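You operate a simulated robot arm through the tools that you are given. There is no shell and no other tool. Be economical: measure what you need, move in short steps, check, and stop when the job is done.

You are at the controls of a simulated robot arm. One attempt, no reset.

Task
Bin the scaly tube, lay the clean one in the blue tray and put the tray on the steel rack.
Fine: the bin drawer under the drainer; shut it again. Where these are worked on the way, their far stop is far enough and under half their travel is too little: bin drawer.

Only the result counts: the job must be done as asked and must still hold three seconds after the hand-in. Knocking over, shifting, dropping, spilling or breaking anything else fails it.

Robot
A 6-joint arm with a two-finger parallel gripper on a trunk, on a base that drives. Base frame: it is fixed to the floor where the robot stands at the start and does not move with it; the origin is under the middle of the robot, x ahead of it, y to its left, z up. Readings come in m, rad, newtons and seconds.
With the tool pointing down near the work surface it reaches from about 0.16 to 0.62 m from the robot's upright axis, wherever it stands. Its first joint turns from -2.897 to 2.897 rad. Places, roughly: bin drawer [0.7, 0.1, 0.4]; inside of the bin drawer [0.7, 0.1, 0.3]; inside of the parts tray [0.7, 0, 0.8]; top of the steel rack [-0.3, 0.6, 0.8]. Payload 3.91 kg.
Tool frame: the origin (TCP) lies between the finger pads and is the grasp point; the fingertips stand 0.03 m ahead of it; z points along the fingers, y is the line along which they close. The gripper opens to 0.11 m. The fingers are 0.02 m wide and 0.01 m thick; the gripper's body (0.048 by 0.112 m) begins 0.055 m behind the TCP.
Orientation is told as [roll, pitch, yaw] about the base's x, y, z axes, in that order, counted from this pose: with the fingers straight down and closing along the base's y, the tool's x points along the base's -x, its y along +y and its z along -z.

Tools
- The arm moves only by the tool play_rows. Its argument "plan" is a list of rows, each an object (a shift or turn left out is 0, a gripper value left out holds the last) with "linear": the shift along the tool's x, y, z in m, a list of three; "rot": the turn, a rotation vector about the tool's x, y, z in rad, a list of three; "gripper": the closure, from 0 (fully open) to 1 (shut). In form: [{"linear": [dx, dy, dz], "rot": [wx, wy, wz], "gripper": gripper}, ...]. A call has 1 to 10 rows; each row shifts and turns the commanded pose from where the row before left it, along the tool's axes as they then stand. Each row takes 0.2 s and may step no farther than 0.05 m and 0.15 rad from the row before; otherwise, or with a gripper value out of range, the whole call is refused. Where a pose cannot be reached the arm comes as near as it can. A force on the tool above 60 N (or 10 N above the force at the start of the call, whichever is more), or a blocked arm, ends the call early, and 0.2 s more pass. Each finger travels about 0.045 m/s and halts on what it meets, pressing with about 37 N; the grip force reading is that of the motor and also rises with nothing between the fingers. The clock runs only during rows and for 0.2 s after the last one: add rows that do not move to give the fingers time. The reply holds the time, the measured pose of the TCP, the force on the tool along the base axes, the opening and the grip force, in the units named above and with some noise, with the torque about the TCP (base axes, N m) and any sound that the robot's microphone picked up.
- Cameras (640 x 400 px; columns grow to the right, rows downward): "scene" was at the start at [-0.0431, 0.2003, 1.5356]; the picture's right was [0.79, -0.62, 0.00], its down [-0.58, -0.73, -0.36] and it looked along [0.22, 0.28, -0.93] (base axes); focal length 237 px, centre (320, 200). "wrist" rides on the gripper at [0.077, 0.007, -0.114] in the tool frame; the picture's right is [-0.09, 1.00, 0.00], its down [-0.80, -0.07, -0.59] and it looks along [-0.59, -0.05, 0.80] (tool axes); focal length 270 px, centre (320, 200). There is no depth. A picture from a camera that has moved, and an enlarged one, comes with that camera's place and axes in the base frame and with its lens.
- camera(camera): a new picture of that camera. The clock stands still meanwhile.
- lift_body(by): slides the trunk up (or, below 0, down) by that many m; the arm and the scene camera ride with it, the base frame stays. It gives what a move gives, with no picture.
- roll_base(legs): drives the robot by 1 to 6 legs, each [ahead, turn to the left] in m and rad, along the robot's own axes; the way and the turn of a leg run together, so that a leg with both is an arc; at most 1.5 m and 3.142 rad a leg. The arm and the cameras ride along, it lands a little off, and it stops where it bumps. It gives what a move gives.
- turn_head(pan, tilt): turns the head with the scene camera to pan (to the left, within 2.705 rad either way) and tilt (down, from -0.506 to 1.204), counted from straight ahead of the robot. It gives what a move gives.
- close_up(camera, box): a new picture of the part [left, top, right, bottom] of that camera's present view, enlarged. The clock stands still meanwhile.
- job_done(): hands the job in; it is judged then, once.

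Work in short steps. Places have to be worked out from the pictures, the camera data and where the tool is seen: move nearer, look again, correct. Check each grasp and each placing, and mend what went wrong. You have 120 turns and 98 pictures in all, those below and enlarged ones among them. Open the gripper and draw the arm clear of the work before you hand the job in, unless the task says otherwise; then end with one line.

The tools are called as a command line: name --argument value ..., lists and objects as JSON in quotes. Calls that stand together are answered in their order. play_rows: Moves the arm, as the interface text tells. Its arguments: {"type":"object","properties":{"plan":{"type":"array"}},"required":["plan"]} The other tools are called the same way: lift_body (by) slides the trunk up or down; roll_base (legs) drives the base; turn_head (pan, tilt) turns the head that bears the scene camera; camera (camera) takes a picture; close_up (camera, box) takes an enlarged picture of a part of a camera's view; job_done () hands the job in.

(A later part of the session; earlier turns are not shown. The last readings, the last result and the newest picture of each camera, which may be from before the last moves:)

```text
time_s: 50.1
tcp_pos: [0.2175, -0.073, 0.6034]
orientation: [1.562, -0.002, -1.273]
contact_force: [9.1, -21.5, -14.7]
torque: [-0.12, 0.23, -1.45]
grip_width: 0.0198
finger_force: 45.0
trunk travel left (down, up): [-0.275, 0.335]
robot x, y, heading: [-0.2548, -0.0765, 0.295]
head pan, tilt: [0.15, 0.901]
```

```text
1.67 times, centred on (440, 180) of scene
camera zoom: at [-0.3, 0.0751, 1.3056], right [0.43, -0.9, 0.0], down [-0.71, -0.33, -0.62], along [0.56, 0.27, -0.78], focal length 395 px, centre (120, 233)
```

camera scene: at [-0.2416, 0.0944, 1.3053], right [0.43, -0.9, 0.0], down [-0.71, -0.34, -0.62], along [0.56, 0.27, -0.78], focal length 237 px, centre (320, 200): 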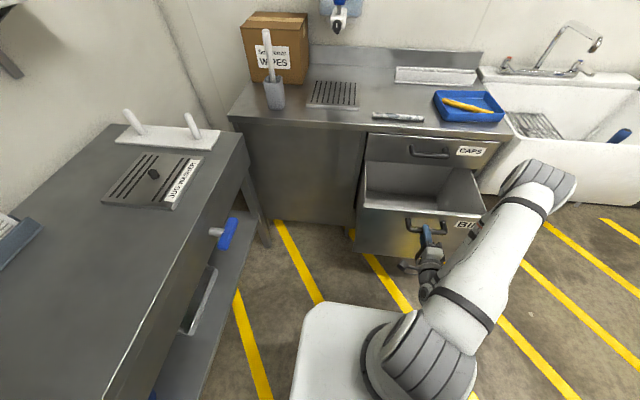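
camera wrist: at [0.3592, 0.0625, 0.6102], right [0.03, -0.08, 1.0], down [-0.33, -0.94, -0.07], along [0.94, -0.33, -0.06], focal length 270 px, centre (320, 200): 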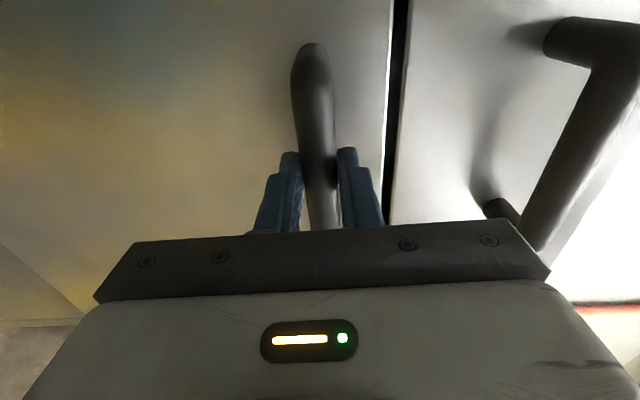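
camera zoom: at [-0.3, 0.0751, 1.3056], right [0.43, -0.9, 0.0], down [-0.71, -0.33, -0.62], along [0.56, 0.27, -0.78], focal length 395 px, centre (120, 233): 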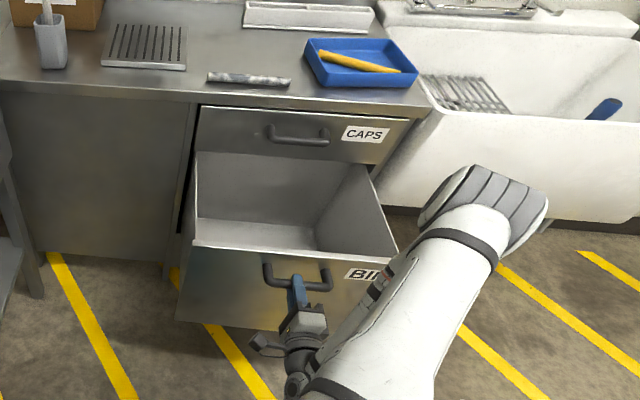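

Open about 0.29 m with the interior fully exposed. I release the bar and back off.

play_rows --plan '[{"gripper": 0.3}, {"gripper": 0.3}, {"gripper": 0.3}, {"gripper": 0.3}]'

roll_base --legs '[[-0.09, 0]]'

camera --camera "scene"

```text
time_s: 51.1
tcp_pos: [0.2171, -0.0716, 0.604]
orientation: [1.563, -0.005, -1.271]
contact_force: [-0.1, 1.1, -0.5]
torque: [0.01, 0.01, 0.03]
grip_width: 0.0769
finger_force: 0.1
trunk travel left (down, up): [-0.275, 0.335]
robot x, y, heading: [-0.2566, -0.074, 0.287]
head pan, tilt: [0.15, 0.901]
```

```text
time_s: 52.2
tcp_pos: [0.1299, -0.097, 0.6044]
orientation: [1.564, -0.003, -1.273]
contact_force: [0.0, -0.3, -0.4]
torque: [-0.01, -0.01, 0.02]
grip_width: 0.0769
finger_force: 0.1
trunk travel left (down, up): [-0.275, 0.335]
robot x, y, heading: [-0.3434, -0.1003, 0.295]
head pan, tilt: [0.15, 0.901]
```

```text
65 pictures are left
camera scene: at [-0.388, 0.0505, 1.3054], right [0.43, -0.9, 0.0], down [-0.71, -0.34, -0.62], along [0.56, 0.27, -0.78], focal length 237 px, centre (320, 200)
```

scene: 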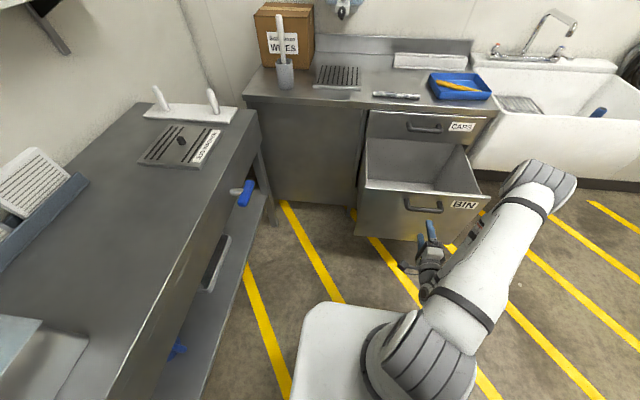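

Drawer is clear. I raise the trunk back, turn the hand down again, and raise it before driving up to the bench.

lift_body --by 0.25

play_rows --plan '[{"rot": [0.15, 0, 0]}, {"rot": [0.15, 0, 0]}, {"rot": [0.15, 0, 0]}, {"rot": [0.15, 0, 0]}, {"rot": [0.15, 0, 0]}, {"rot": [0.15, 0, 0]}, {"rot": [0.15, 0, 0]}, {"rot": [0.15, 0, 0]}, {"rot": [0.15, 0, 0]}, {"rot": [0.15, 0, 0]}]'

play_rows --plan '[{"rot": [0.067, 0, 0]}, {"linear": [0.03, 0, -0.035]}, {"linear": [0.03, 0, -0.035]}, {"linear": [0.03, 0, -0.035]}, {"linear": [0.028, 0, -0.015]}]'

```text
time_s: 54.8
tcp_pos: [0.1299, -0.0976, 0.8538]
orientation: [1.564, -0.003, -1.272]
contact_force: [-0.9, -0.9, 0.6]
torque: [0.01, 0.03, 0.03]
grip_width: 0.0769
finger_force: 0.0
trunk travel left (down, up): [-0.525, 0.085]
robot x, y, heading: [-0.3436, -0.1024, 0.287]
head pan, tilt: [0.15, 0.901]
```

```text
time_s: 57.0
tcp_pos: [0.139, -0.1125, 0.8479]
orientation: [0.188, -0.083, -1.289]
contact_force: [0.1, 0.4, 0.6]
torque: [-0.04, -0.01, -0.02]
grip_width: 0.0771
finger_force: 0.0
out of reach, approached as far as the arm can: row 3, 10
trunk travel left (down, up): [-0.525, 0.085]
robot x, y, heading: [-0.3411, -0.1036, 0.288]
head pan, tilt: [0.15, 0.901]
```

```text
time_s: 58.2
tcp_pos: [0.087, 0.0028, 0.9539]
orientation: [0.143, -0.114, -1.291]
contact_force: [0.3, 0.4, -0.3]
torque: [0.04, 0.0, -0.02]
grip_width: 0.077
finger_force: 0.0
out of reach, approached as far as the arm can: row 1
trunk travel left (down, up): [-0.525, 0.085]
robot x, y, heading: [-0.3408, -0.1007, 0.295]
head pan, tilt: [0.15, 0.901]
```

A small tilt remained (roll 0.143, pitch -0.114). I correct it and check.

play_rows --plan '[{"rot": [0.143, 0, 0]}, {"rot": [0, 0.114, 0]}, {"linear": [0, 0, -0.015]}]'

```text
time_s: 59.0
tcp_pos: [0.0883, 0.0026, 0.9698]
orientation: [0.003, 0.003, -1.291]
contact_force: [0.6, -0.8, 0.0]
torque: [0.01, -0.01, 0.0]
grip_width: 0.0769
finger_force: 0.0
trunk travel left (down, up): [-0.525, 0.085]
robot x, y, heading: [-0.3415, -0.0981, 0.295]
head pan, tilt: [0.15, 0.901]
```

Tool is straight down again. I drive forward 0.33 m, keeping the base short of the open drawer.

roll_base --legs '[[0.2, 0], [0.12, 0]]'

camera --camera "wrist"

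camera --camera "scene"

```text
time_s: 61.4
tcp_pos: [0.3963, 0.0973, 0.9681]
orientation: [-0.002, -0.001, -1.287]
contact_force: [-0.1, 0.0, -0.2]
torque: [0.04, 0.01, -0.02]
grip_width: 0.0769
finger_force: 0.1
trunk travel left (down, up): [-0.525, 0.085]
robot x, y, heading: [-0.0328, -0.0125, 0.294]
head pan, tilt: [0.15, 0.901]
```

```text
64 pictures are left
camera wrist: at [0.3813, 0.1727, 1.0834], right [0.98, 0.19, 0.0], down [0.16, -0.79, 0.59], along [0.11, -0.58, -0.8], focal length 270 px, centre (320, 200)
```

wrist: 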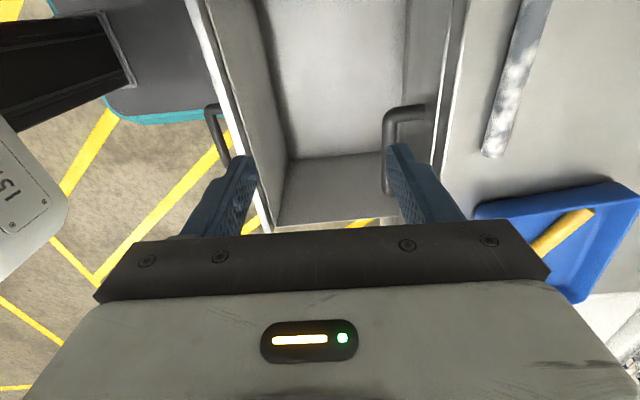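

```text
63 pictures are left
camera scene: at [-0.0789, 0.144, 1.5554], right [0.43, -0.9, 0.0], down [-0.71, -0.34, -0.62], along [0.56, 0.27, -0.78], focal length 237 px, centre (320, 200)
```

scene: 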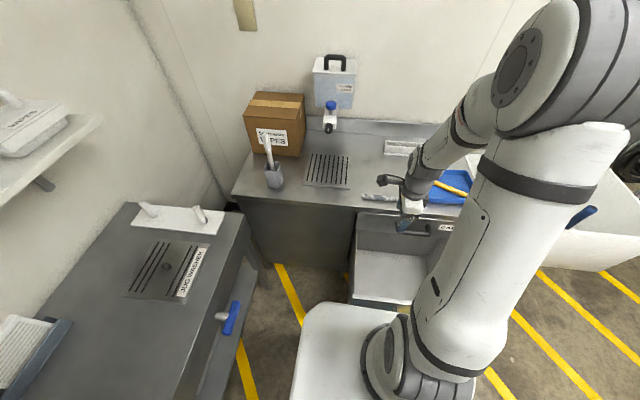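

The drawer is open and the scaly tube is where I staged it, (0.555, 0.167). I move over it, descend and grasp.

play_rows --plan '[{"linear": [0.006, 0.043, 0]}, {"linear": [0.006, 0.043, 0]}, {"linear": [0.006, 0.043, 0]}, {"linear": [0.005, 0.043, 0], "rot": [0, 0, -0.014]}, {"linear": [0, 0, 0.035]}, {"linear": [0, 0, 0.035]}]'

camera --camera "wrist"

```text
time_s: 62.8
tcp_pos: [0.554, 0.1693, 0.8993]
orientation: [0.0, 0.0, -1.275]
contact_force: [0.1, -0.6, 0.2]
torque: [-0.04, -0.02, -0.02]
grip_width: 0.077
finger_force: 0.0
trunk travel left (down, up): [-0.525, 0.085]
robot x, y, heading: [-0.0329, -0.0124, 0.298]
head pan, tilt: [0.15, 0.901]
```

```text
62 pictures are left
camera wrist: at [0.5381, 0.2446, 1.0134], right [0.98, 0.21, 0.0], down [0.17, -0.79, 0.59], along [0.12, -0.58, -0.8], focal length 270 px, centre (320, 200)
```

wrist: 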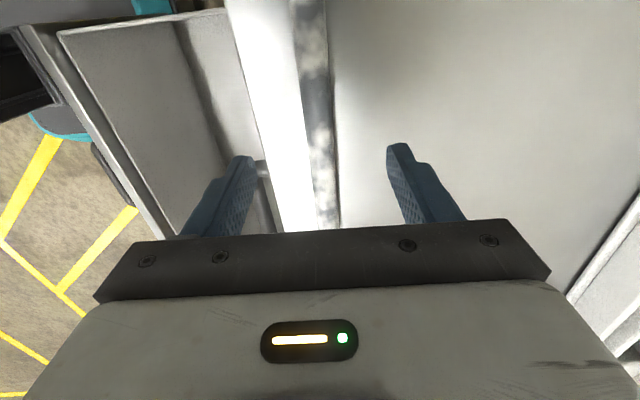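

Centred. Final descent of 46 mm, then grasp and lift.

play_rows --plan '[{"linear": [0, 0.001, 0.03]}, {"linear": [0, 0, 0.0155]}, {"gripper": 1}, {"gripper": 1}, {"gripper": 1}, {"gripper": 1}, {"gripper": 1}]'

play_rows --plan '[{"linear": [0, 0, -0.03]}, {"linear": [0, 0, -0.04]}, {"linear": [0, -0.04, 0]}, {"linear": [0, -0.04, 0]}, {"linear": [-0.02, -0.04, 0]}, {"linear": [-0.025, -0.04, 0]}]'

camera --camera "wrist"

```text
time_s: 64.4
tcp_pos: [0.555, 0.1685, 0.8541]
orientation: [-0.002, 0.001, -1.276]
contact_force: [0.6, -0.4, 1.0]
torque: [-0.02, 0.02, 0.0]
grip_width: 0.0172
finger_force: 36.5
trunk travel left (down, up): [-0.525, 0.085]
robot x, y, heading: [-0.033, -0.012, 0.297]
head pan, tilt: [0.15, 0.901]
```

```text
time_s: 65.8
tcp_pos: [0.4144, 0.0789, 0.9241]
orientation: [0.0, 0.001, -1.273]
contact_force: [-0.2, 0.0, 0.3]
torque: [0.03, 0.03, 0.01]
grip_width: 0.0172
finger_force: 36.7
trunk travel left (down, up): [-0.525, 0.085]
robot x, y, heading: [-0.0326, -0.0089, 0.298]
head pan, tilt: [0.15, 0.901]
```

```text
61 pictures are left
camera wrist: at [0.3976, 0.1547, 1.0379], right [0.98, 0.21, 0.0], down [0.17, -0.79, 0.59], along [0.12, -0.58, -0.8], focal length 270 px, centre (320, 200)
```

wrist: 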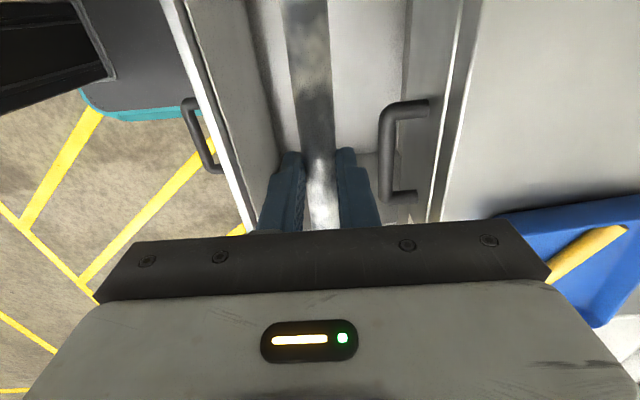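

Tube is held over the drawer. I centre it over the drawer interior (f≈0.375, l≈-0.135) and lower.

play_rows --plan '[{"linear": [-0.045, -0.02, 0]}, {"linear": [-0.045, -0.022, 0]}, {"linear": [0, 0, 0.04]}, {"linear": [0, 0, 0.04]}, {"linear": [0, 0, 0.04]}]'

camera --camera "wrist"

camera --camera "scene"

```text
time_s: 67.0
tcp_pos: [0.4005, -0.0192, 0.8031]
orientation: [-0.001, -0.001, -1.274]
contact_force: [0.4, 0.1, -0.6]
torque: [0.0, 0.01, -0.02]
grip_width: 0.0173
finger_force: 37.5
trunk travel left (down, up): [-0.525, 0.085]
robot x, y, heading: [-0.0278, -0.0101, 0.295]
head pan, tilt: [0.15, 0.901]
```

```text
60 pictures are left
camera wrist: at [0.3842, 0.0561, 0.9181], right [0.98, 0.21, 0.0], down [0.17, -0.79, 0.59], along [0.12, -0.58, -0.8], focal length 270 px, centre (320, 200)
```

wrist: 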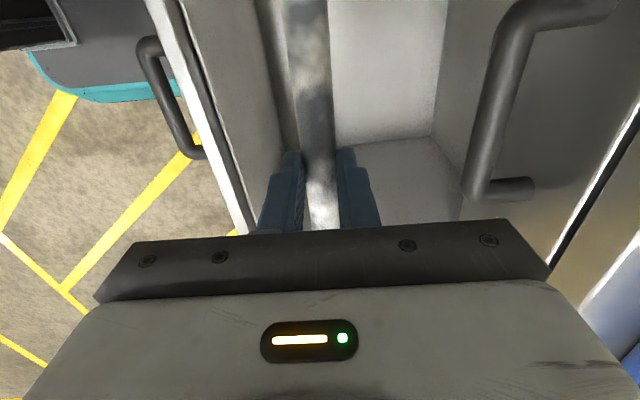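

```text
59 pictures are left
camera scene: at [-0.0794, 0.1435, 1.5555], right [0.43, -0.9, 0.0], down [-0.71, -0.34, -0.62], along [0.56, 0.27, -0.78], focal length 237 px, centre (320, 200)
```

scene: 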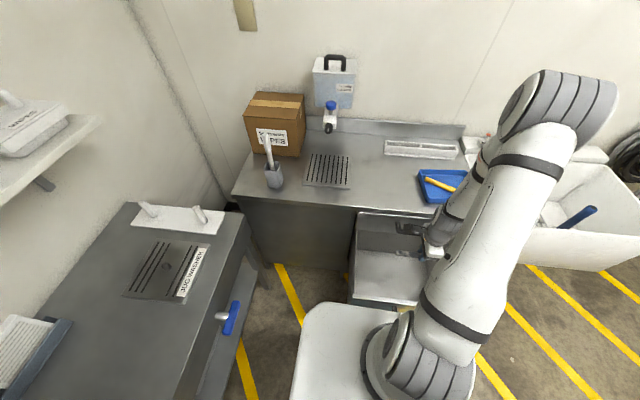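

Clear on all sides. I lower another 0.12 m and check the arm's clearance to tray and bench.

play_rows --plan '[{"linear": [0, 0, 0.04]}, {"linear": [0, 0, 0.04]}, {"linear": [0, 0, 0.04]}]'

close_up --camera "scene" --box '[320, 60, 640, 320]'

camera --camera "wrist"

```text
time_s: 67.8
tcp_pos: [0.3999, -0.0194, 0.683]
orientation: [-0.002, 0.0, -1.273]
contact_force: [0.1, 0.2, -0.2]
torque: [-0.01, 0.0, 0.0]
grip_width: 0.0175
finger_force: 36.9
trunk travel left (down, up): [-0.525, 0.085]
robot x, y, heading: [-0.0328, -0.0089, 0.298]
head pan, tilt: [0.15, 0.901]
```

```text
1.54 times, centred on (480, 190) of scene
camera zoom: at [-0.0797, 0.1437, 1.5555], right [0.43, -0.9, 0.0], down [-0.71, -0.34, -0.62], along [0.56, 0.27, -0.78], focal length 365 px, centre (74, 215)
```

zoom: 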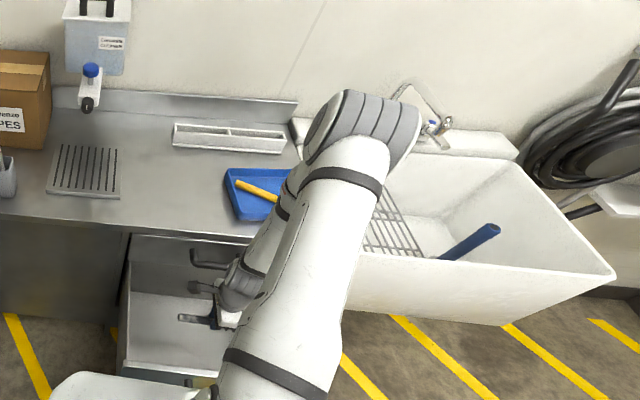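

```text
57 pictures are left
camera wrist: at [0.3844, 0.0561, 0.7977], right [0.98, 0.21, 0.0], down [0.17, -0.79, 0.59], along [0.12, -0.58, -0.8], focal length 270 px, centre (320, 200)
```

wrist: 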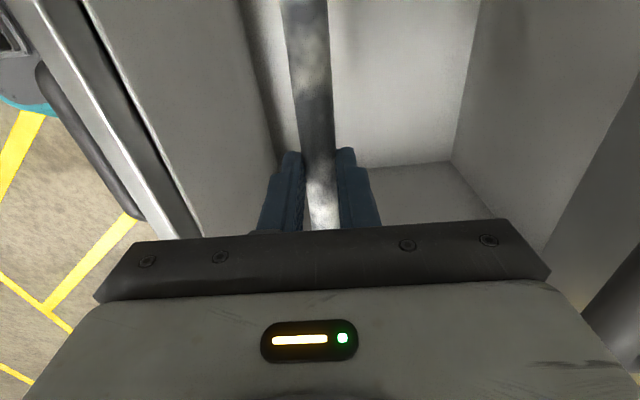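

Still clear. I go 6 cm lower and check the forearm again.

play_rows --plan '[{"linear": [0, 0, 0.03]}, {"linear": [0, 0, 0.03]}]'

close_up --camera "scene" --box '[340, 100, 560, 320]'

```text
time_s: 68.4
tcp_pos: [0.4021, -0.0213, 0.6218]
orientation: [-0.001, -0.001, -1.274]
contact_force: [-0.2, 0.3, -0.1]
torque: [0.02, 0.03, 0.01]
grip_width: 0.0175
finger_force: 37.4
trunk travel left (down, up): [-0.525, 0.085]
robot x, y, heading: [-0.0318, -0.0097, 0.294]
head pan, tilt: [0.15, 0.901]
```

```text
1.82 times, centred on (450, 210) of scene
camera zoom: at [-0.0793, 0.1437, 1.5555], right [0.43, -0.9, 0.0], down [-0.71, -0.34, -0.62], along [0.56, 0.27, -0.78], focal length 431 px, centre (84, 182)
```

zoom: 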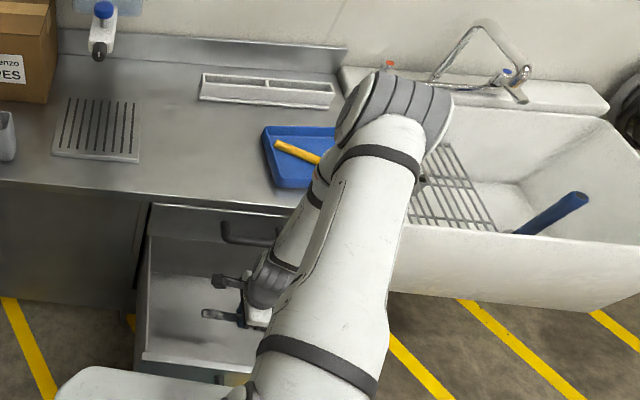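

The forearm is getting close to the bench edge, so I release here; the tube falls flat into the bin.

play_rows --plan '[{"gripper": 0.75}, {"gripper": 0.75}, {"gripper": 0.75}, {"gripper": 0.75}, {"gripper": 0.75}]'

camera --camera "wrist"

```text
time_s: 69.6
tcp_pos: [0.4001, -0.0205, 0.6228]
orientation: [-0.001, 0.001, -1.275]
contact_force: [-0.4, 0.5, 0.2]
torque: [0.0, -0.02, -0.02]
grip_width: 0.0272
finger_force: 0.0
trunk travel left (down, up): [-0.525, 0.085]
robot x, y, heading: [-0.031, -0.0096, 0.294]
head pan, tilt: [0.15, 0.901]
```

```text
55 pictures are left
camera wrist: at [0.3844, 0.0542, 0.7368], right [0.98, 0.21, 0.0], down [0.17, -0.79, 0.59], along [0.12, -0.58, -0.8], focal length 270 px, centre (320, 200)
```

wrist: 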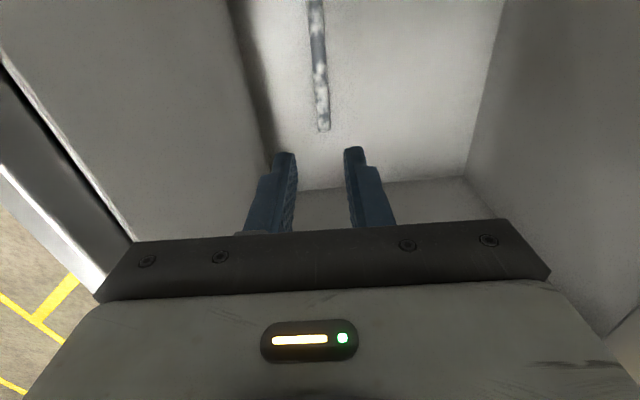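

The scaly tube lies on the bin floor. I raise the hand straight up out of the drawer and back the base off to shut it.

play_rows --plan '[{"linear": [0, 0, -0.045]}, {"linear": [0, 0, -0.045]}, {"linear": [0, 0, -0.045]}, {"linear": [0, 0, -0.045]}, {"linear": [0, 0, -0.045]}, {"linear": [0, 0, -0.045]}, {"linear": [0, 0, -0.03]}]'

roll_base --legs '[[-0.38, 0]]'

lift_body --by -0.25

camera --camera "scene"

```text
time_s: 71.2
tcp_pos: [0.4021, -0.0198, 0.9258]
orientation: [-0.001, 0.0, -1.275]
contact_force: [0.5, 0.0, 0.2]
torque: [-0.01, 0.04, -0.01]
grip_width: 0.0273
finger_force: 0.0
trunk travel left (down, up): [-0.525, 0.085]
robot x, y, heading: [-0.0287, -0.0107, 0.301]
head pan, tilt: [0.15, 0.901]
```

```text
time_s: 73.6
tcp_pos: [0.0355, -0.1334, 0.9255]
orientation: [0.0, 0.001, -1.277]
contact_force: [0.0, 0.1, 0.8]
torque: [-0.02, -0.03, 0.01]
grip_width: 0.0277
finger_force: 0.1
trunk travel left (down, up): [-0.525, 0.085]
robot x, y, heading: [-0.3985, -0.1209, 0.291]
head pan, tilt: [0.15, 0.901]
```

```text
time_s: 76.2
tcp_pos: [0.0354, -0.1329, 0.6748]
orientation: [-0.001, 0.0, -1.279]
contact_force: [0.0, -0.6, -0.3]
torque: [-0.02, 0.01, 0.02]
grip_width: 0.0273
finger_force: 0.1
trunk travel left (down, up): [-0.275, 0.335]
robot x, y, heading: [-0.3951, -0.1198, 0.29]
head pan, tilt: [0.15, 0.901]
```

```text
54 pictures are left
camera scene: at [-0.4453, 0.0323, 1.3055], right [0.43, -0.9, 0.0], down [-0.71, -0.34, -0.62], along [0.56, 0.27, -0.78], focal length 237 px, centre (320, 200)
```

scene: 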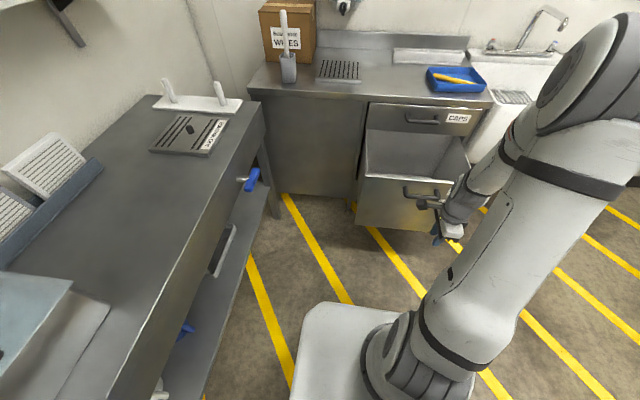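

I move forward 8 cm and down to bar height, then pitch the tool horizontal.

play_rows --plan '[{"linear": [0, 0.04, 0.02], "gripper": 0.3}, {"linear": [0, 0.04, 0.025]}, {"linear": [0, 0, 0.025]}]'

play_rows --plan '[{"rot": [-0.15, 0, 0]}, {"rot": [-0.15, 0, 0]}, {"rot": [-0.15, 0, 0]}, {"rot": [-0.15, 0, 0]}, {"rot": [-0.15, 0, 0]}, {"rot": [-0.15, 0, 0]}, {"rot": [-0.15, 0, 0]}, {"rot": [-0.15, 0, 0]}, {"rot": [-0.15, 0, 0]}, {"rot": [-0.15, 0, 0]}]'

play_rows --plan '[{"rot": [-0.071, 0, 0]}]'

camera --camera "wrist"

```text
time_s: 77.0
tcp_pos: [0.1131, -0.109, 0.6061]
orientation: [0.001, -0.001, -1.278]
contact_force: [-0.1, -0.6, -0.2]
torque: [-0.01, 0.01, 0.01]
grip_width: 0.0771
finger_force: 0.1
trunk travel left (down, up): [-0.275, 0.335]
robot x, y, heading: [-0.3985, -0.1237, 0.295]
head pan, tilt: [0.15, 0.901]
```

```text
time_s: 79.2
tcp_pos: [0.1083, -0.1005, 0.6052]
orientation: [1.359, 0.046, -1.265]
contact_force: [-0.5, 0.0, -0.4]
torque: [-0.01, -0.02, 0.0]
grip_width: 0.0773
finger_force: 0.1
out of reach, approached as far as the arm can: row 2, 3
trunk travel left (down, up): [-0.275, 0.335]
robot x, y, heading: [-0.3999, -0.1231, 0.293]
head pan, tilt: [0.15, 0.901]
```

```text
time_s: 79.6
tcp_pos: [0.1092, -0.1009, 0.6035]
orientation: [1.43, 0.046, -1.265]
contact_force: [-0.3, -0.7, 0.7]
torque: [0.0, 0.01, 0.01]
grip_width: 0.0771
finger_force: 0.1
trunk travel left (down, up): [-0.275, 0.335]
robot x, y, heading: [-0.3998, -0.126, 0.29]
head pan, tilt: [0.15, 0.901]
```

```text
53 pictures are left
camera wrist: at [-0.0219, -0.0633, 0.6301], right [0.17, -0.08, 0.98], down [-0.33, -0.94, -0.02], along [0.93, -0.32, -0.19], focal length 270 px, centre (320, 200)
```

wrist: 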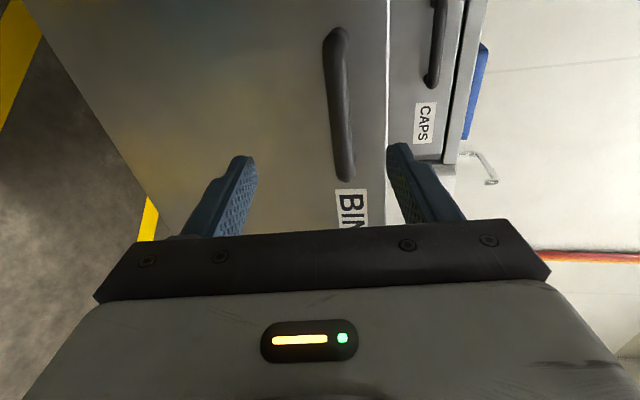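

I correct the residual tilt and align the tool with the drawer's travel direction (0.335 rad), then look again.

play_rows --plan '[{"rot": [-0.141, 0, 0]}, {"rot": [0, 0, -0.046]}, {"rot": [0, 0.03, 0]}]'

camera --camera "wrist"

```text
time_s: 80.4
tcp_pos: [0.1086, -0.102, 0.6042]
orientation: [1.569, -0.001, -1.236]
contact_force: [0.0, 0.1, -0.1]
torque: [-0.01, -0.01, 0.0]
grip_width: 0.0771
finger_force: 0.1
trunk travel left (down, up): [-0.275, 0.335]
robot x, y, heading: [-0.3954, -0.12, 0.292]
head pan, tilt: [0.15, 0.901]
```

```text
52 pictures are left
camera wrist: at [-0.0253, -0.0666, 0.6109], right [0.03, -0.08, 1.0], down [-0.3, -0.95, -0.07], along [0.95, -0.29, -0.05], focal length 270 px, centre (320, 200)
```

wrist: 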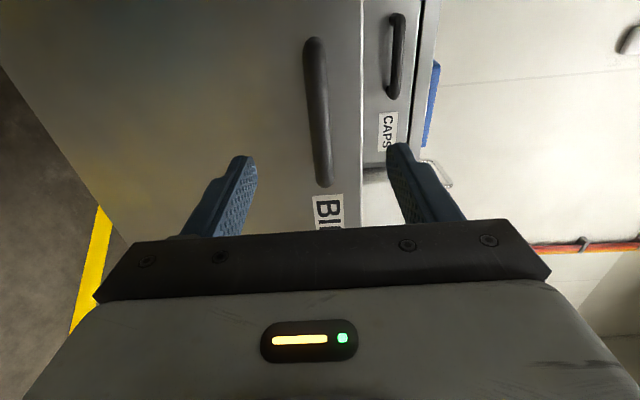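

Bar is centred vertically. I advance 0.11 m onto the bar and close.

play_rows --plan '[{"linear": [-0.004, 0, 0.04]}, {"linear": [-0.003, 0, 0.04]}, {"linear": [0, 0, 0.03]}, {"gripper": 1}, {"gripper": 1}, {"gripper": 1}, {"gripper": 1}, {"gripper": 1}]'

camera --camera "wrist"

```text
time_s: 82.2
tcp_pos: [0.2166, -0.07, 0.6025]
orientation: [1.564, 0.0, -1.235]
contact_force: [-0.9, -1.6, -16.8]
torque: [-0.2, 0.29, -0.27]
grip_width: 0.0197
finger_force: 46.1
trunk travel left (down, up): [-0.275, 0.335]
robot x, y, heading: [-0.4007, -0.122, 0.293]
head pan, tilt: [0.15, 0.901]
```

```text
51 pictures are left
camera wrist: at [0.081, -0.0363, 0.6104], right [0.04, -0.08, 1.0], down [-0.3, -0.95, -0.07], along [0.95, -0.3, -0.06], focal length 270 px, centre (320, 200)
```

wrist: 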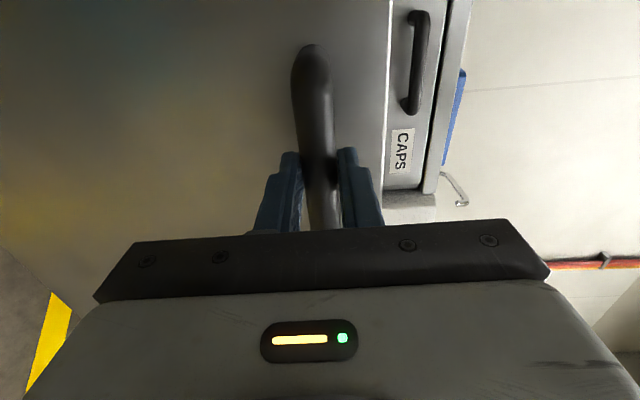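

Gripped. I push along the drawer axis with the arm.

play_rows --plan '[{"linear": [0, -0.002, 0.02]}, {"linear": [0, 0, 0.025]}, {"linear": [0, 0, 0.025]}, {"linear": [0, 0, 0.025]}, {"linear": [0, 0, 0.025]}]'

```text
time_s: 83.4
tcp_pos: [0.3301, -0.0321, 0.6031]
orientation: [1.573, 0.001, -1.239]
contact_force: [5.8, -16.7, 5.2]
torque: [0.04, -0.21, -0.44]
grip_width: 0.0198
finger_force: 45.2
trunk travel left (down, up): [-0.275, 0.335]
robot x, y, heading: [-0.395, -0.1201, 0.296]
head pan, tilt: [0.15, 0.901]
```

Moving well with little load. I keep pushing.

play_rows --plan '[{"linear": [-0.001, 0, 0.025]}, {"linear": [0, 0, 0.025]}, {"linear": [0, 0, 0.025]}]'

```text
time_s: 84.2
tcp_pos: [0.402, -0.008, 0.6038]
orientation: [1.573, 0.001, -1.237]
contact_force: [5.6, -15.2, 11.8]
torque: [-0.04, -0.28, -0.68]
grip_width: 0.0196
finger_force: 44.7
trunk travel left (down, up): [-0.275, 0.335]
robot x, y, heading: [-0.3989, -0.1239, 0.29]
head pan, tilt: [0.15, 0.901]
```

play_rows --plan '[{"linear": [-0.001, 0, 0.025]}, {"linear": [0, 0, 0.025]}, {"linear": [0, 0, 0.02]}]'

```text
time_s: 85.0
tcp_pos: [0.4678, 0.0137, 0.6038]
orientation: [1.571, 0.0, -1.233]
contact_force: [2.3, -2.6, 10.1]
torque: [0.15, -0.19, 1.21]
grip_width: 0.0196
finger_force: 44.6
trunk travel left (down, up): [-0.275, 0.335]
robot x, y, heading: [-0.3977, -0.1203, 0.293]
head pan, tilt: [0.15, 0.901]
```

About 26 mm remain. I push in small steps until it seats.

play_rows --plan '[{"linear": [0, 0, 0.01]}, {"linear": [0, 0, 0.008]}, {"linear": [0, 0, 0.006]}, {"linear": [0, 0, 0.005]}]'

camera --camera "wrist"

camera --camera "scene"

```text
time_s: 86.0
tcp_pos: [0.4919, 0.0226, 0.6024]
orientation: [1.573, 0.0, -1.235]
contact_force: [-16.6, -11.3, 13.9]
torque: [0.07, -0.34, 0.68]
grip_width: 0.0194
finger_force: 45.0
trunk travel left (down, up): [-0.275, 0.335]
robot x, y, heading: [-0.4011, -0.116, 0.292]
head pan, tilt: [0.15, 0.901]
```

```text
50 pictures are left
camera wrist: at [0.3575, 0.0567, 0.6093], right [0.03, -0.08, 1.0], down [-0.3, -0.95, -0.07], along [0.95, -0.3, -0.05], focal length 270 px, centre (320, 200)
```

wrist: 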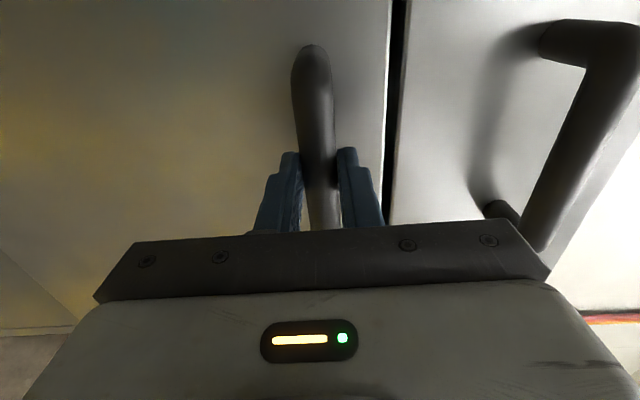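

```text
49 pictures are left
camera scene: at [-0.4483, 0.0313, 1.3055], right [0.43, -0.9, 0.0], down [-0.71, -0.33, -0.62], along [0.56, 0.27, -0.78], focal length 237 px, centre (320, 200)
```

scene: 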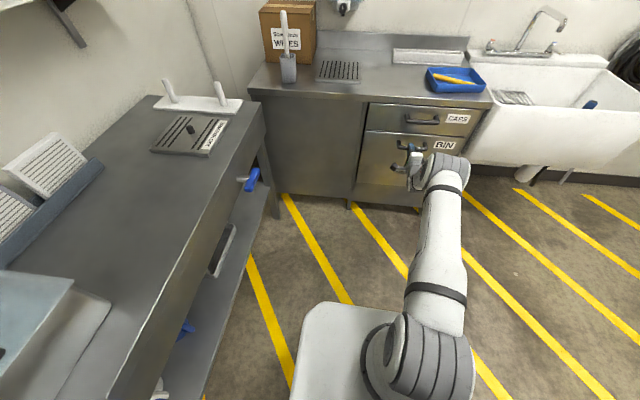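

The view matches the original closed state. One more gentle nudge, then release and withdraw.

play_rows --plan '[{"linear": [0, 0, 0.003]}, {"linear": [0, 0, -0.002]}, {"gripper": 0.3}, {"gripper": 0.3}, {"gripper": 0.3}, {"gripper": 0.3}, {"linear": [0, 0, -0.03]}, {"linear": [0, 0, -0.035]}, {"linear": [0, 0, -0.035]}]'

camera --camera "wrist"

```text
time_s: 88.0
tcp_pos: [0.3997, -0.0082, 0.6024]
orientation: [1.57, 0.0, -1.236]
contact_force: [-0.4, 0.0, 0.4]
torque: [0.03, 0.0, 0.04]
grip_width: 0.0768
finger_force: 0.1
trunk travel left (down, up): [-0.275, 0.335]
robot x, y, heading: [-0.4, -0.1174, 0.287]
head pan, tilt: [0.15, 0.901]
```

```text
48 pictures are left
camera wrist: at [0.2658, 0.0255, 0.6091], right [0.03, -0.08, 1.0], down [-0.3, -0.95, -0.07], along [0.95, -0.29, -0.05], focal length 270 px, centre (320, 200)
```

wrist: 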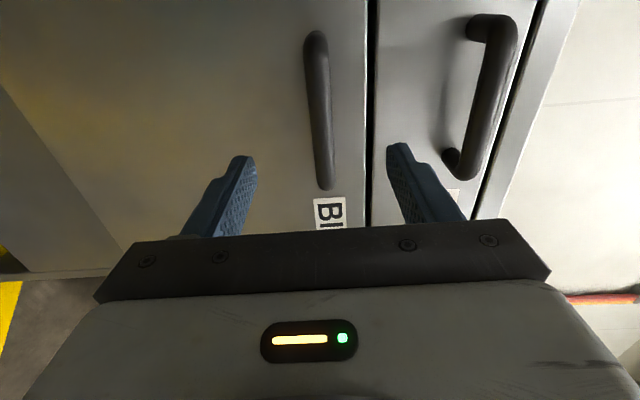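

Drawer is shut. I pull the hand back, raise the trunk, and turn the tool down again.

play_rows --plan '[{"linear": [0, 0, -0.045]}, {"linear": [0, 0, -0.045]}, {"linear": [0, 0, -0.045]}, {"linear": [0, 0, -0.045]}, {"linear": [0, 0, -0.045]}]'

lift_body --by 0.25

play_rows --plan '[{"rot": [0.15, 0, 0], "linear": [0, 0.02, 0]}, {"rot": [0.15, 0, 0], "linear": [0, 0.02, 0]}, {"rot": [0.15, 0, 0]}, {"rot": [0.15, 0, 0]}, {"rot": [0.15, 0, 0]}, {"rot": [0.15, 0, 0]}, {"rot": [0.15, 0, 0]}, {"rot": [0.15, 0, 0]}, {"rot": [0.15, 0, 0]}, {"rot": [0.15, 0, 0]}]'

play_rows --plan '[{"rot": [0.07, 0, 0]}]'

turn_head --pan 1.7 --tilt 0.8

camera --camera "scene"

```text
time_s: 89.2
tcp_pos: [0.1865, -0.0829, 0.6042]
orientation: [1.571, -0.001, -1.237]
contact_force: [0.0, -0.1, 0.8]
torque: [0.03, 0.0, -0.01]
grip_width: 0.0769
finger_force: 0.0
trunk travel left (down, up): [-0.275, 0.335]
robot x, y, heading: [-0.3996, -0.1194, 0.287]
head pan, tilt: [0.15, 0.901]
```

```text
time_s: 91.8
tcp_pos: [0.1865, -0.084, 0.853]
orientation: [1.569, -0.001, -1.236]
contact_force: [-0.4, -0.2, 0.5]
torque: [-0.01, 0.01, 0.01]
grip_width: 0.0769
finger_force: 0.0
trunk travel left (down, up): [-0.525, 0.085]
robot x, y, heading: [-0.3978, -0.1188, 0.291]
head pan, tilt: [0.15, 0.901]
```

```text
time_s: 94.0
tcp_pos: [0.1905, -0.0728, 0.8927]
orientation: [0.162, 0.043, -1.229]
contact_force: [0.3, -1.1, 0.3]
torque: [0.04, -0.02, 0.0]
grip_width: 0.0772
finger_force: 0.0
out of reach, approached as far as the arm can: row 9
trunk travel left (down, up): [-0.525, 0.085]
robot x, y, heading: [-0.397, -0.1237, 0.292]
head pan, tilt: [0.15, 0.901]
```

```text
time_s: 94.4
tcp_pos: [0.1911, -0.0739, 0.8933]
orientation: [0.094, 0.035, -1.22]
contact_force: [-0.6, 0.1, 0.4]
torque: [0.0, 0.0, -0.02]
grip_width: 0.077
finger_force: 0.1
trunk travel left (down, up): [-0.525, 0.085]
robot x, y, heading: [-0.3956, -0.1185, 0.287]
head pan, tilt: [0.15, 0.901]
```

```text
time_s: 96.0
tcp_pos: [0.1908, -0.0734, 0.8935]
orientation: [0.093, 0.037, -1.219]
contact_force: [-0.4, -0.1, -0.5]
torque: [0.0, -0.01, 0.01]
grip_width: 0.0767
finger_force: 0.1
trunk travel left (down, up): [-0.525, 0.085]
robot x, y, heading: [-0.3988, -0.1212, 0.292]
head pan, tilt: [1.7, 0.799]
```

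```text
47 pictures are left
camera scene: at [-0.5463, 0.0737, 1.5634], right [0.91, 0.41, 0.0], down [0.29, -0.65, -0.7], along [-0.28, 0.64, -0.72], focal length 237 px, centre (320, 200)
```

scene: 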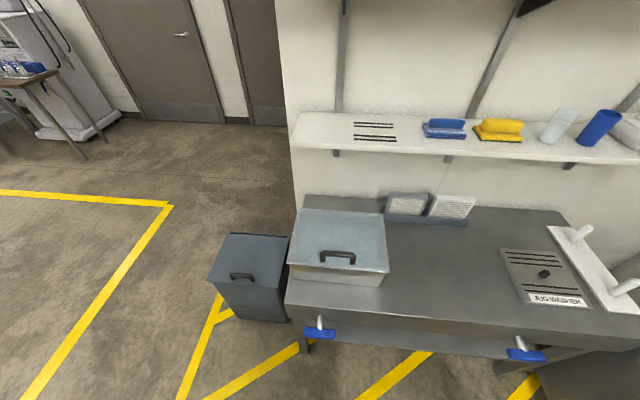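

The "steel rack" is the steel table on my left, with a free spot around (-0.30, 0.60) between the box and the jug washer plate. I straighten the tool, raise it, and drive back to the bench to take the tray.

play_rows --plan '[{"rot": [0.093, 0, 0], "linear": [0, 0, -0.03]}, {"rot": [0, -0.037, 0], "linear": [0, -0.03, -0.03]}, {"rot": [0, 0, -0.063], "linear": [0, -0.03, -0.03]}]'

roll_base --legs '[[0.4, 0], [0.11, 0]]'

turn_head --pan 0.0 --tilt 0.95

camera --camera "scene"

camera --camera "wrist"

```text
time_s: 96.8
tcp_pos: [0.1298, -0.095, 0.9863]
orientation: [0.0, -0.001, -1.155]
contact_force: [0.2, 0.8, 0.2]
torque: [0.0, 0.01, 0.0]
grip_width: 0.077
finger_force: 0.1
trunk travel left (down, up): [-0.525, 0.085]
robot x, y, heading: [-0.3991, -0.1199, 0.289]
head pan, tilt: [1.7, 0.799]
```

```text
time_s: 100.1
tcp_pos: [0.6115, 0.0491, 0.9831]
orientation: [-0.002, 0.002, -1.156]
contact_force: [0.2, -0.3, 0.2]
torque: [-0.02, 0.05, 0.05]
grip_width: 0.0772
finger_force: 0.0
trunk travel left (down, up): [-0.525, 0.085]
robot x, y, heading: [0.0815, 0.0236, 0.296]
head pan, tilt: [1.7, 0.799]
```

```text
time_s: 101.8
tcp_pos: [0.6114, 0.0489, 0.984]
orientation: [0.002, 0.001, -1.154]
contact_force: [-0.6, -0.5, -0.3]
torque: [0.01, -0.03, 0.03]
grip_width: 0.077
finger_force: 0.0
trunk travel left (down, up): [-0.525, 0.085]
robot x, y, heading: [0.0798, 0.0234, 0.294]
head pan, tilt: [0.0, 0.949]
```

```text
46 pictures are left
camera scene: at [0.0366, 0.1656, 1.5518], right [0.29, -0.96, 0.0], down [-0.78, -0.23, -0.58], along [0.56, 0.17, -0.81], focal length 237 px, centre (320, 200)
```

scene: 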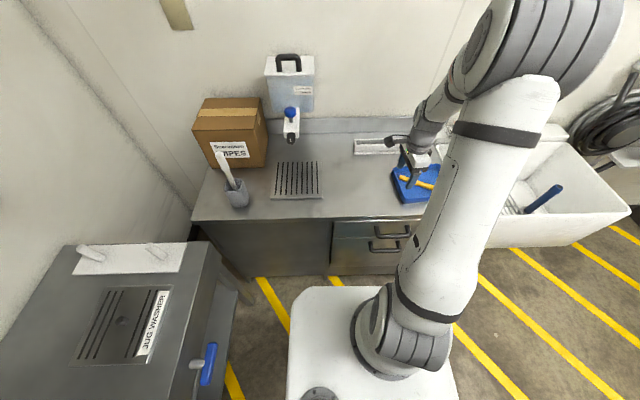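

```text
45 pictures are left
camera wrist: at [0.5858, 0.122, 1.0987], right [0.95, 0.32, 0.0], down [0.26, -0.76, 0.59], along [0.19, -0.56, -0.8], focal length 270 px, centre (320, 200)
```

wrist: 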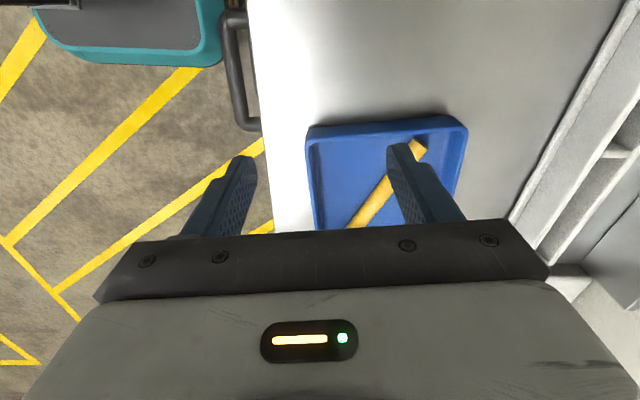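

Tray and clean tube sit as left. The near rim's midpoint is about (0.646, -0.074); I move the hand above it and look again.

play_rows --plan '[{"linear": [-0.042, -0.006, 0], "gripper": 0.45}, {"linear": [-0.042, -0.006, 0]}, {"linear": [-0.042, -0.005, 0], "rot": [0, 0, 0.03]}, {"linear": [0, 0, 0.04]}]'

camera --camera "wrist"

```text
time_s: 102.8
tcp_pos: [0.6489, -0.0736, 0.9434]
orientation: [0.0, 0.001, -1.185]
contact_force: [-0.7, -0.5, -0.6]
torque: [-0.03, 0.03, 0.01]
grip_width: 0.0604
finger_force: 0.0
trunk travel left (down, up): [-0.525, 0.085]
robot x, y, heading: [0.0813, 0.0205, 0.296]
head pan, tilt: [0.0, 0.949]
```

```text
44 pictures are left
camera wrist: at [0.6252, -0.0008, 1.0581], right [0.96, 0.29, 0.0], down [0.24, -0.77, 0.59], along [0.17, -0.57, -0.8], focal length 270 px, centre (320, 200)
```

wrist: 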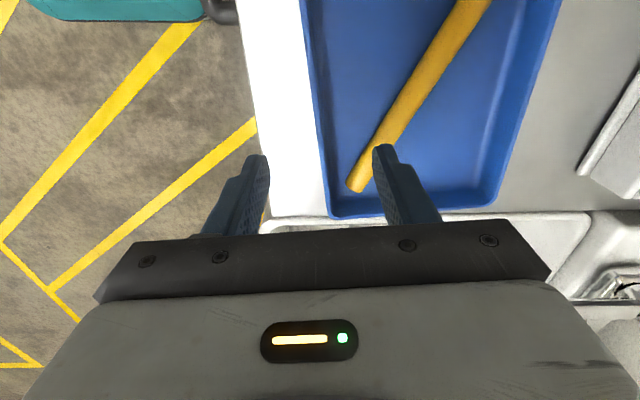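

Tool is aligned with the near rim, offset by about 5 mm; the tube is 7 cm away there. I shift, descend straddling the rim, and close.

play_rows --plan '[{"linear": [0, -0.005, 0.03]}, {"linear": [0, 0, 0.03]}, {"linear": [0, 0, 0.015]}, {"linear": [0, 0, 0.006]}]'

camera --camera "wrist"

```text
time_s: 103.8
tcp_pos: [0.6417, -0.0738, 0.8632]
orientation: [0.0, 0.001, -1.185]
contact_force: [0.2, -0.5, 0.3]
torque: [-0.02, -0.02, -0.02]
grip_width: 0.0601
finger_force: 0.1
trunk travel left (down, up): [-0.525, 0.085]
robot x, y, heading: [0.0793, 0.0241, 0.296]
head pan, tilt: [0.0, 0.949]
```

```text
43 pictures are left
camera wrist: at [0.6189, -0.0014, 0.9778], right [0.96, 0.29, 0.0], down [0.24, -0.77, 0.59], along [0.17, -0.57, -0.8], focal length 270 px, centre (320, 200)
```

wrist: 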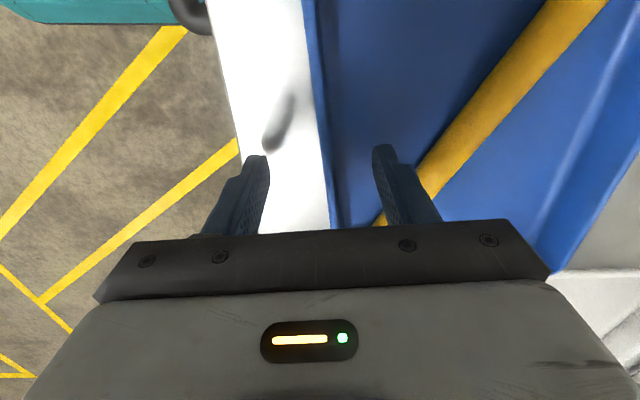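

Both fingers straddle the wall, and the tube clears the inner finger. I go 4 mm lower and close.

play_rows --plan '[{"linear": [0, 0, 0.004]}, {"gripper": 1}, {"gripper": 1}, {"gripper": 1}, {"gripper": 1}, {"gripper": 1}]'

camera --camera "wrist"

```text
time_s: 105.2
tcp_pos: [0.6417, -0.0752, 0.8607]
orientation: [-0.002, 0.002, -1.185]
contact_force: [0.1, -0.3, 0.6]
torque: [-0.09, -0.06, 0.01]
grip_width: 0.0048
finger_force: 36.5
trunk travel left (down, up): [-0.525, 0.085]
robot x, y, heading: [0.0813, 0.0214, 0.294]
head pan, tilt: [0.0, 0.949]
```

```text
42 pictures are left
camera wrist: at [0.6187, -0.0017, 0.9737], right [0.96, 0.29, 0.0], down [0.24, -0.77, 0.59], along [0.17, -0.57, -0.8], focal length 270 px, centre (320, 200)
```

wrist: 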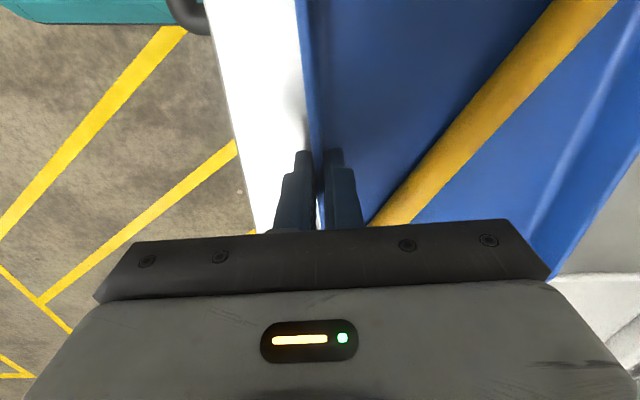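

Wall (4.8 mm) is clamped. I lift slowly and check for tilt.

play_rows --plan '[{"linear": [0, 0, -0.01]}, {"linear": [0, 0, -0.01]}, {"linear": [0, 0, -0.015]}]'

camera --camera "wrist"

close_up --camera "scene" --box '[330, 110, 490, 230]'

```text
time_s: 106.0
tcp_pos: [0.6432, -0.0747, 0.8959]
orientation: [0.001, 0.001, -1.184]
contact_force: [-0.1, -0.1, -2.4]
torque: [-0.07, 0.19, 0.01]
grip_width: 0.0046
finger_force: 36.8
trunk travel left (down, up): [-0.525, 0.085]
robot x, y, heading: [0.0835, 0.023, 0.294]
head pan, tilt: [0.0, 0.949]
```

```text
41 pictures are left
camera wrist: at [0.6187, -0.0015, 1.0088], right [0.96, 0.29, 0.0], down [0.24, -0.77, 0.59], along [0.17, -0.57, -0.8], focal length 270 px, centre (320, 200)
```

wrist: 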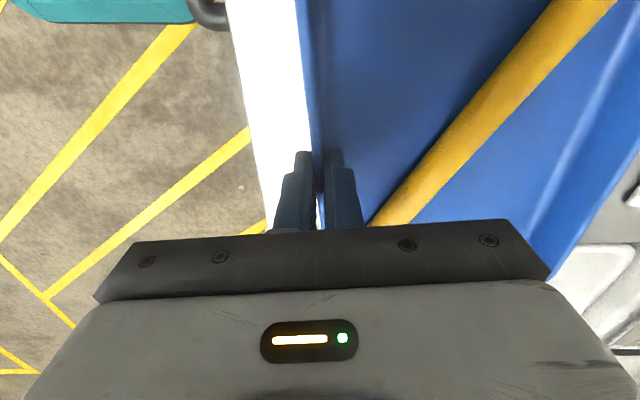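

```text
3.33 times, centred on (410, 170) of scene
camera zoom: at [0.0367, 0.1655, 1.5518], right [0.29, -0.96, 0.0], down [-0.78, -0.23, -0.58], along [0.56, 0.17, -0.81], focal length 790 px, centre (20, 300)
```

zoom: 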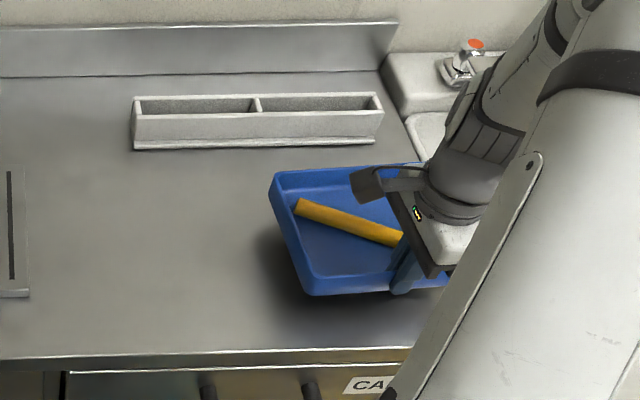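

Tray and tube are held level (2.4 N). I lift to about 1.05 m and bring it in front of me slowly.

play_rows --plan '[{"linear": [0, 0, -0.025]}, {"linear": [0, 0, -0.025]}, {"linear": [0, 0, -0.025]}, {"linear": [0.03, -0.005, -0.01]}, {"linear": [0.03, -0.005, -0.01]}, {"linear": [0.03, -0.005, -0.01]}, {"linear": [0.03, -0.005, -0.01]}, {"linear": [0.03, -0.006, -0.01]}, {"linear": [0.03, -0.006, -0.01]}, {"linear": [0.03, -0.005, -0.01]}]'

camera --camera "wrist"

```text
time_s: 108.2
tcp_pos: [0.529, 0.1091, 1.0384]
orientation: [-0.002, 0.001, -1.182]
contact_force: [0.2, -0.2, -3.3]
torque: [-0.09, 0.22, -0.01]
grip_width: 0.0047
finger_force: 36.9
trunk travel left (down, up): [-0.525, 0.085]
robot x, y, heading: [0.0808, 0.0218, 0.296]
head pan, tilt: [0.0, 0.949]
```

```text
39 pictures are left
camera wrist: at [0.5058, 0.1822, 1.1531], right [0.96, 0.29, 0.0], down [0.24, -0.77, 0.59], along [0.17, -0.57, -0.8], focal length 270 px, centre (320, 200)
```

wrist: 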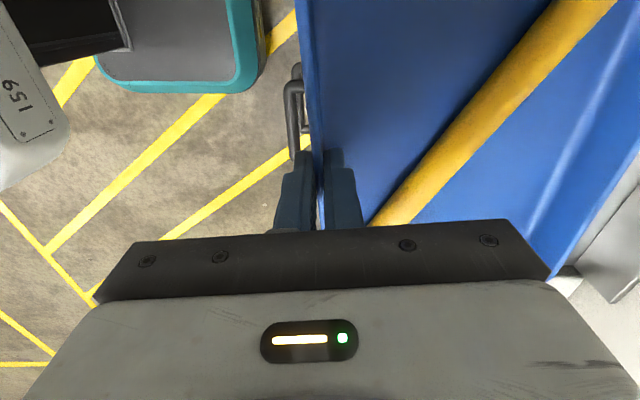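

Stable. I back off 0.225 m and turn left about 90° in two stages to face the steel table.

roll_base --legs '[[-0.225, 0], [0, 0.8]]'

roll_base --legs '[[0, 0.77]]'

camera --camera "scene"

camera --camera "wrist"

```text
time_s: 112.0
tcp_pos: [0.1212, 0.3371, 1.0386]
orientation: [0.001, 0.0, -0.393]
contact_force: [0.5, -0.2, -1.9]
torque: [-0.16, 0.07, -0.01]
grip_width: 0.0047
finger_force: 36.9
trunk travel left (down, up): [-0.525, 0.085]
robot x, y, heading: [-0.1105, -0.0521, 1.079]
head pan, tilt: [0.0, 0.949]
```

```text
time_s: 114.4
tcp_pos: [-0.2156, 0.3925, 1.0382]
orientation: [0.0, 0.0, 0.381]
contact_force: [-0.6, 0.1, -1.8]
torque: [-0.2, -0.07, -0.01]
grip_width: 0.0046
finger_force: 37.3
trunk travel left (down, up): [-0.525, 0.085]
robot x, y, heading: [-0.1016, -0.0465, 1.848]
head pan, tilt: [0.0, 0.949]
```

```text
38 pictures are left
camera scene: at [-0.2421, -0.0899, 1.5519], right [0.96, 0.27, 0.0], down [0.22, -0.78, -0.58], along [-0.16, 0.56, -0.81], focal length 237 px, centre (320, 200)
```

scene: 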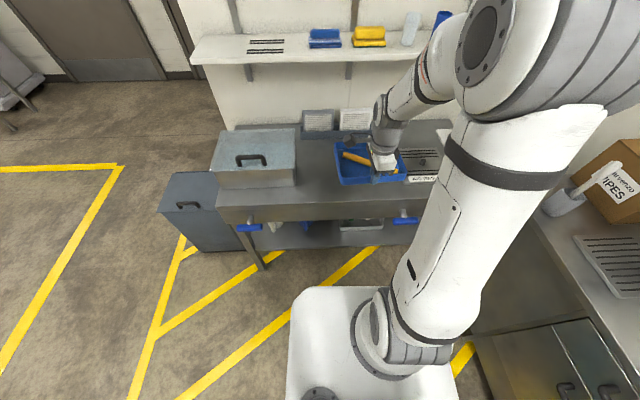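

```text
37 pictures are left
camera wrist: at [-0.2902, 0.3698, 1.1533], right [-0.29, 0.96, 0.0], down [0.77, 0.23, 0.59], along [0.57, 0.17, -0.8], focal length 270 px, centre (320, 200)
```

wrist: 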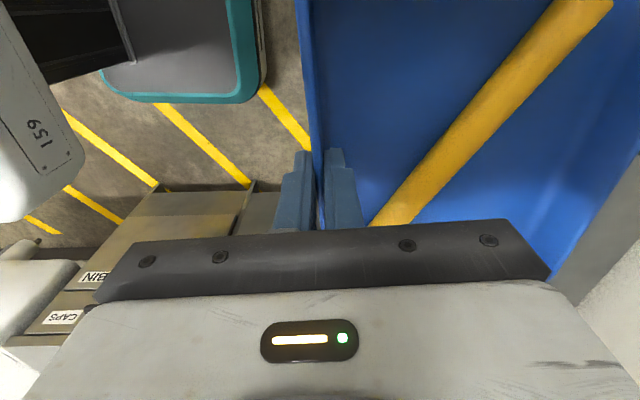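

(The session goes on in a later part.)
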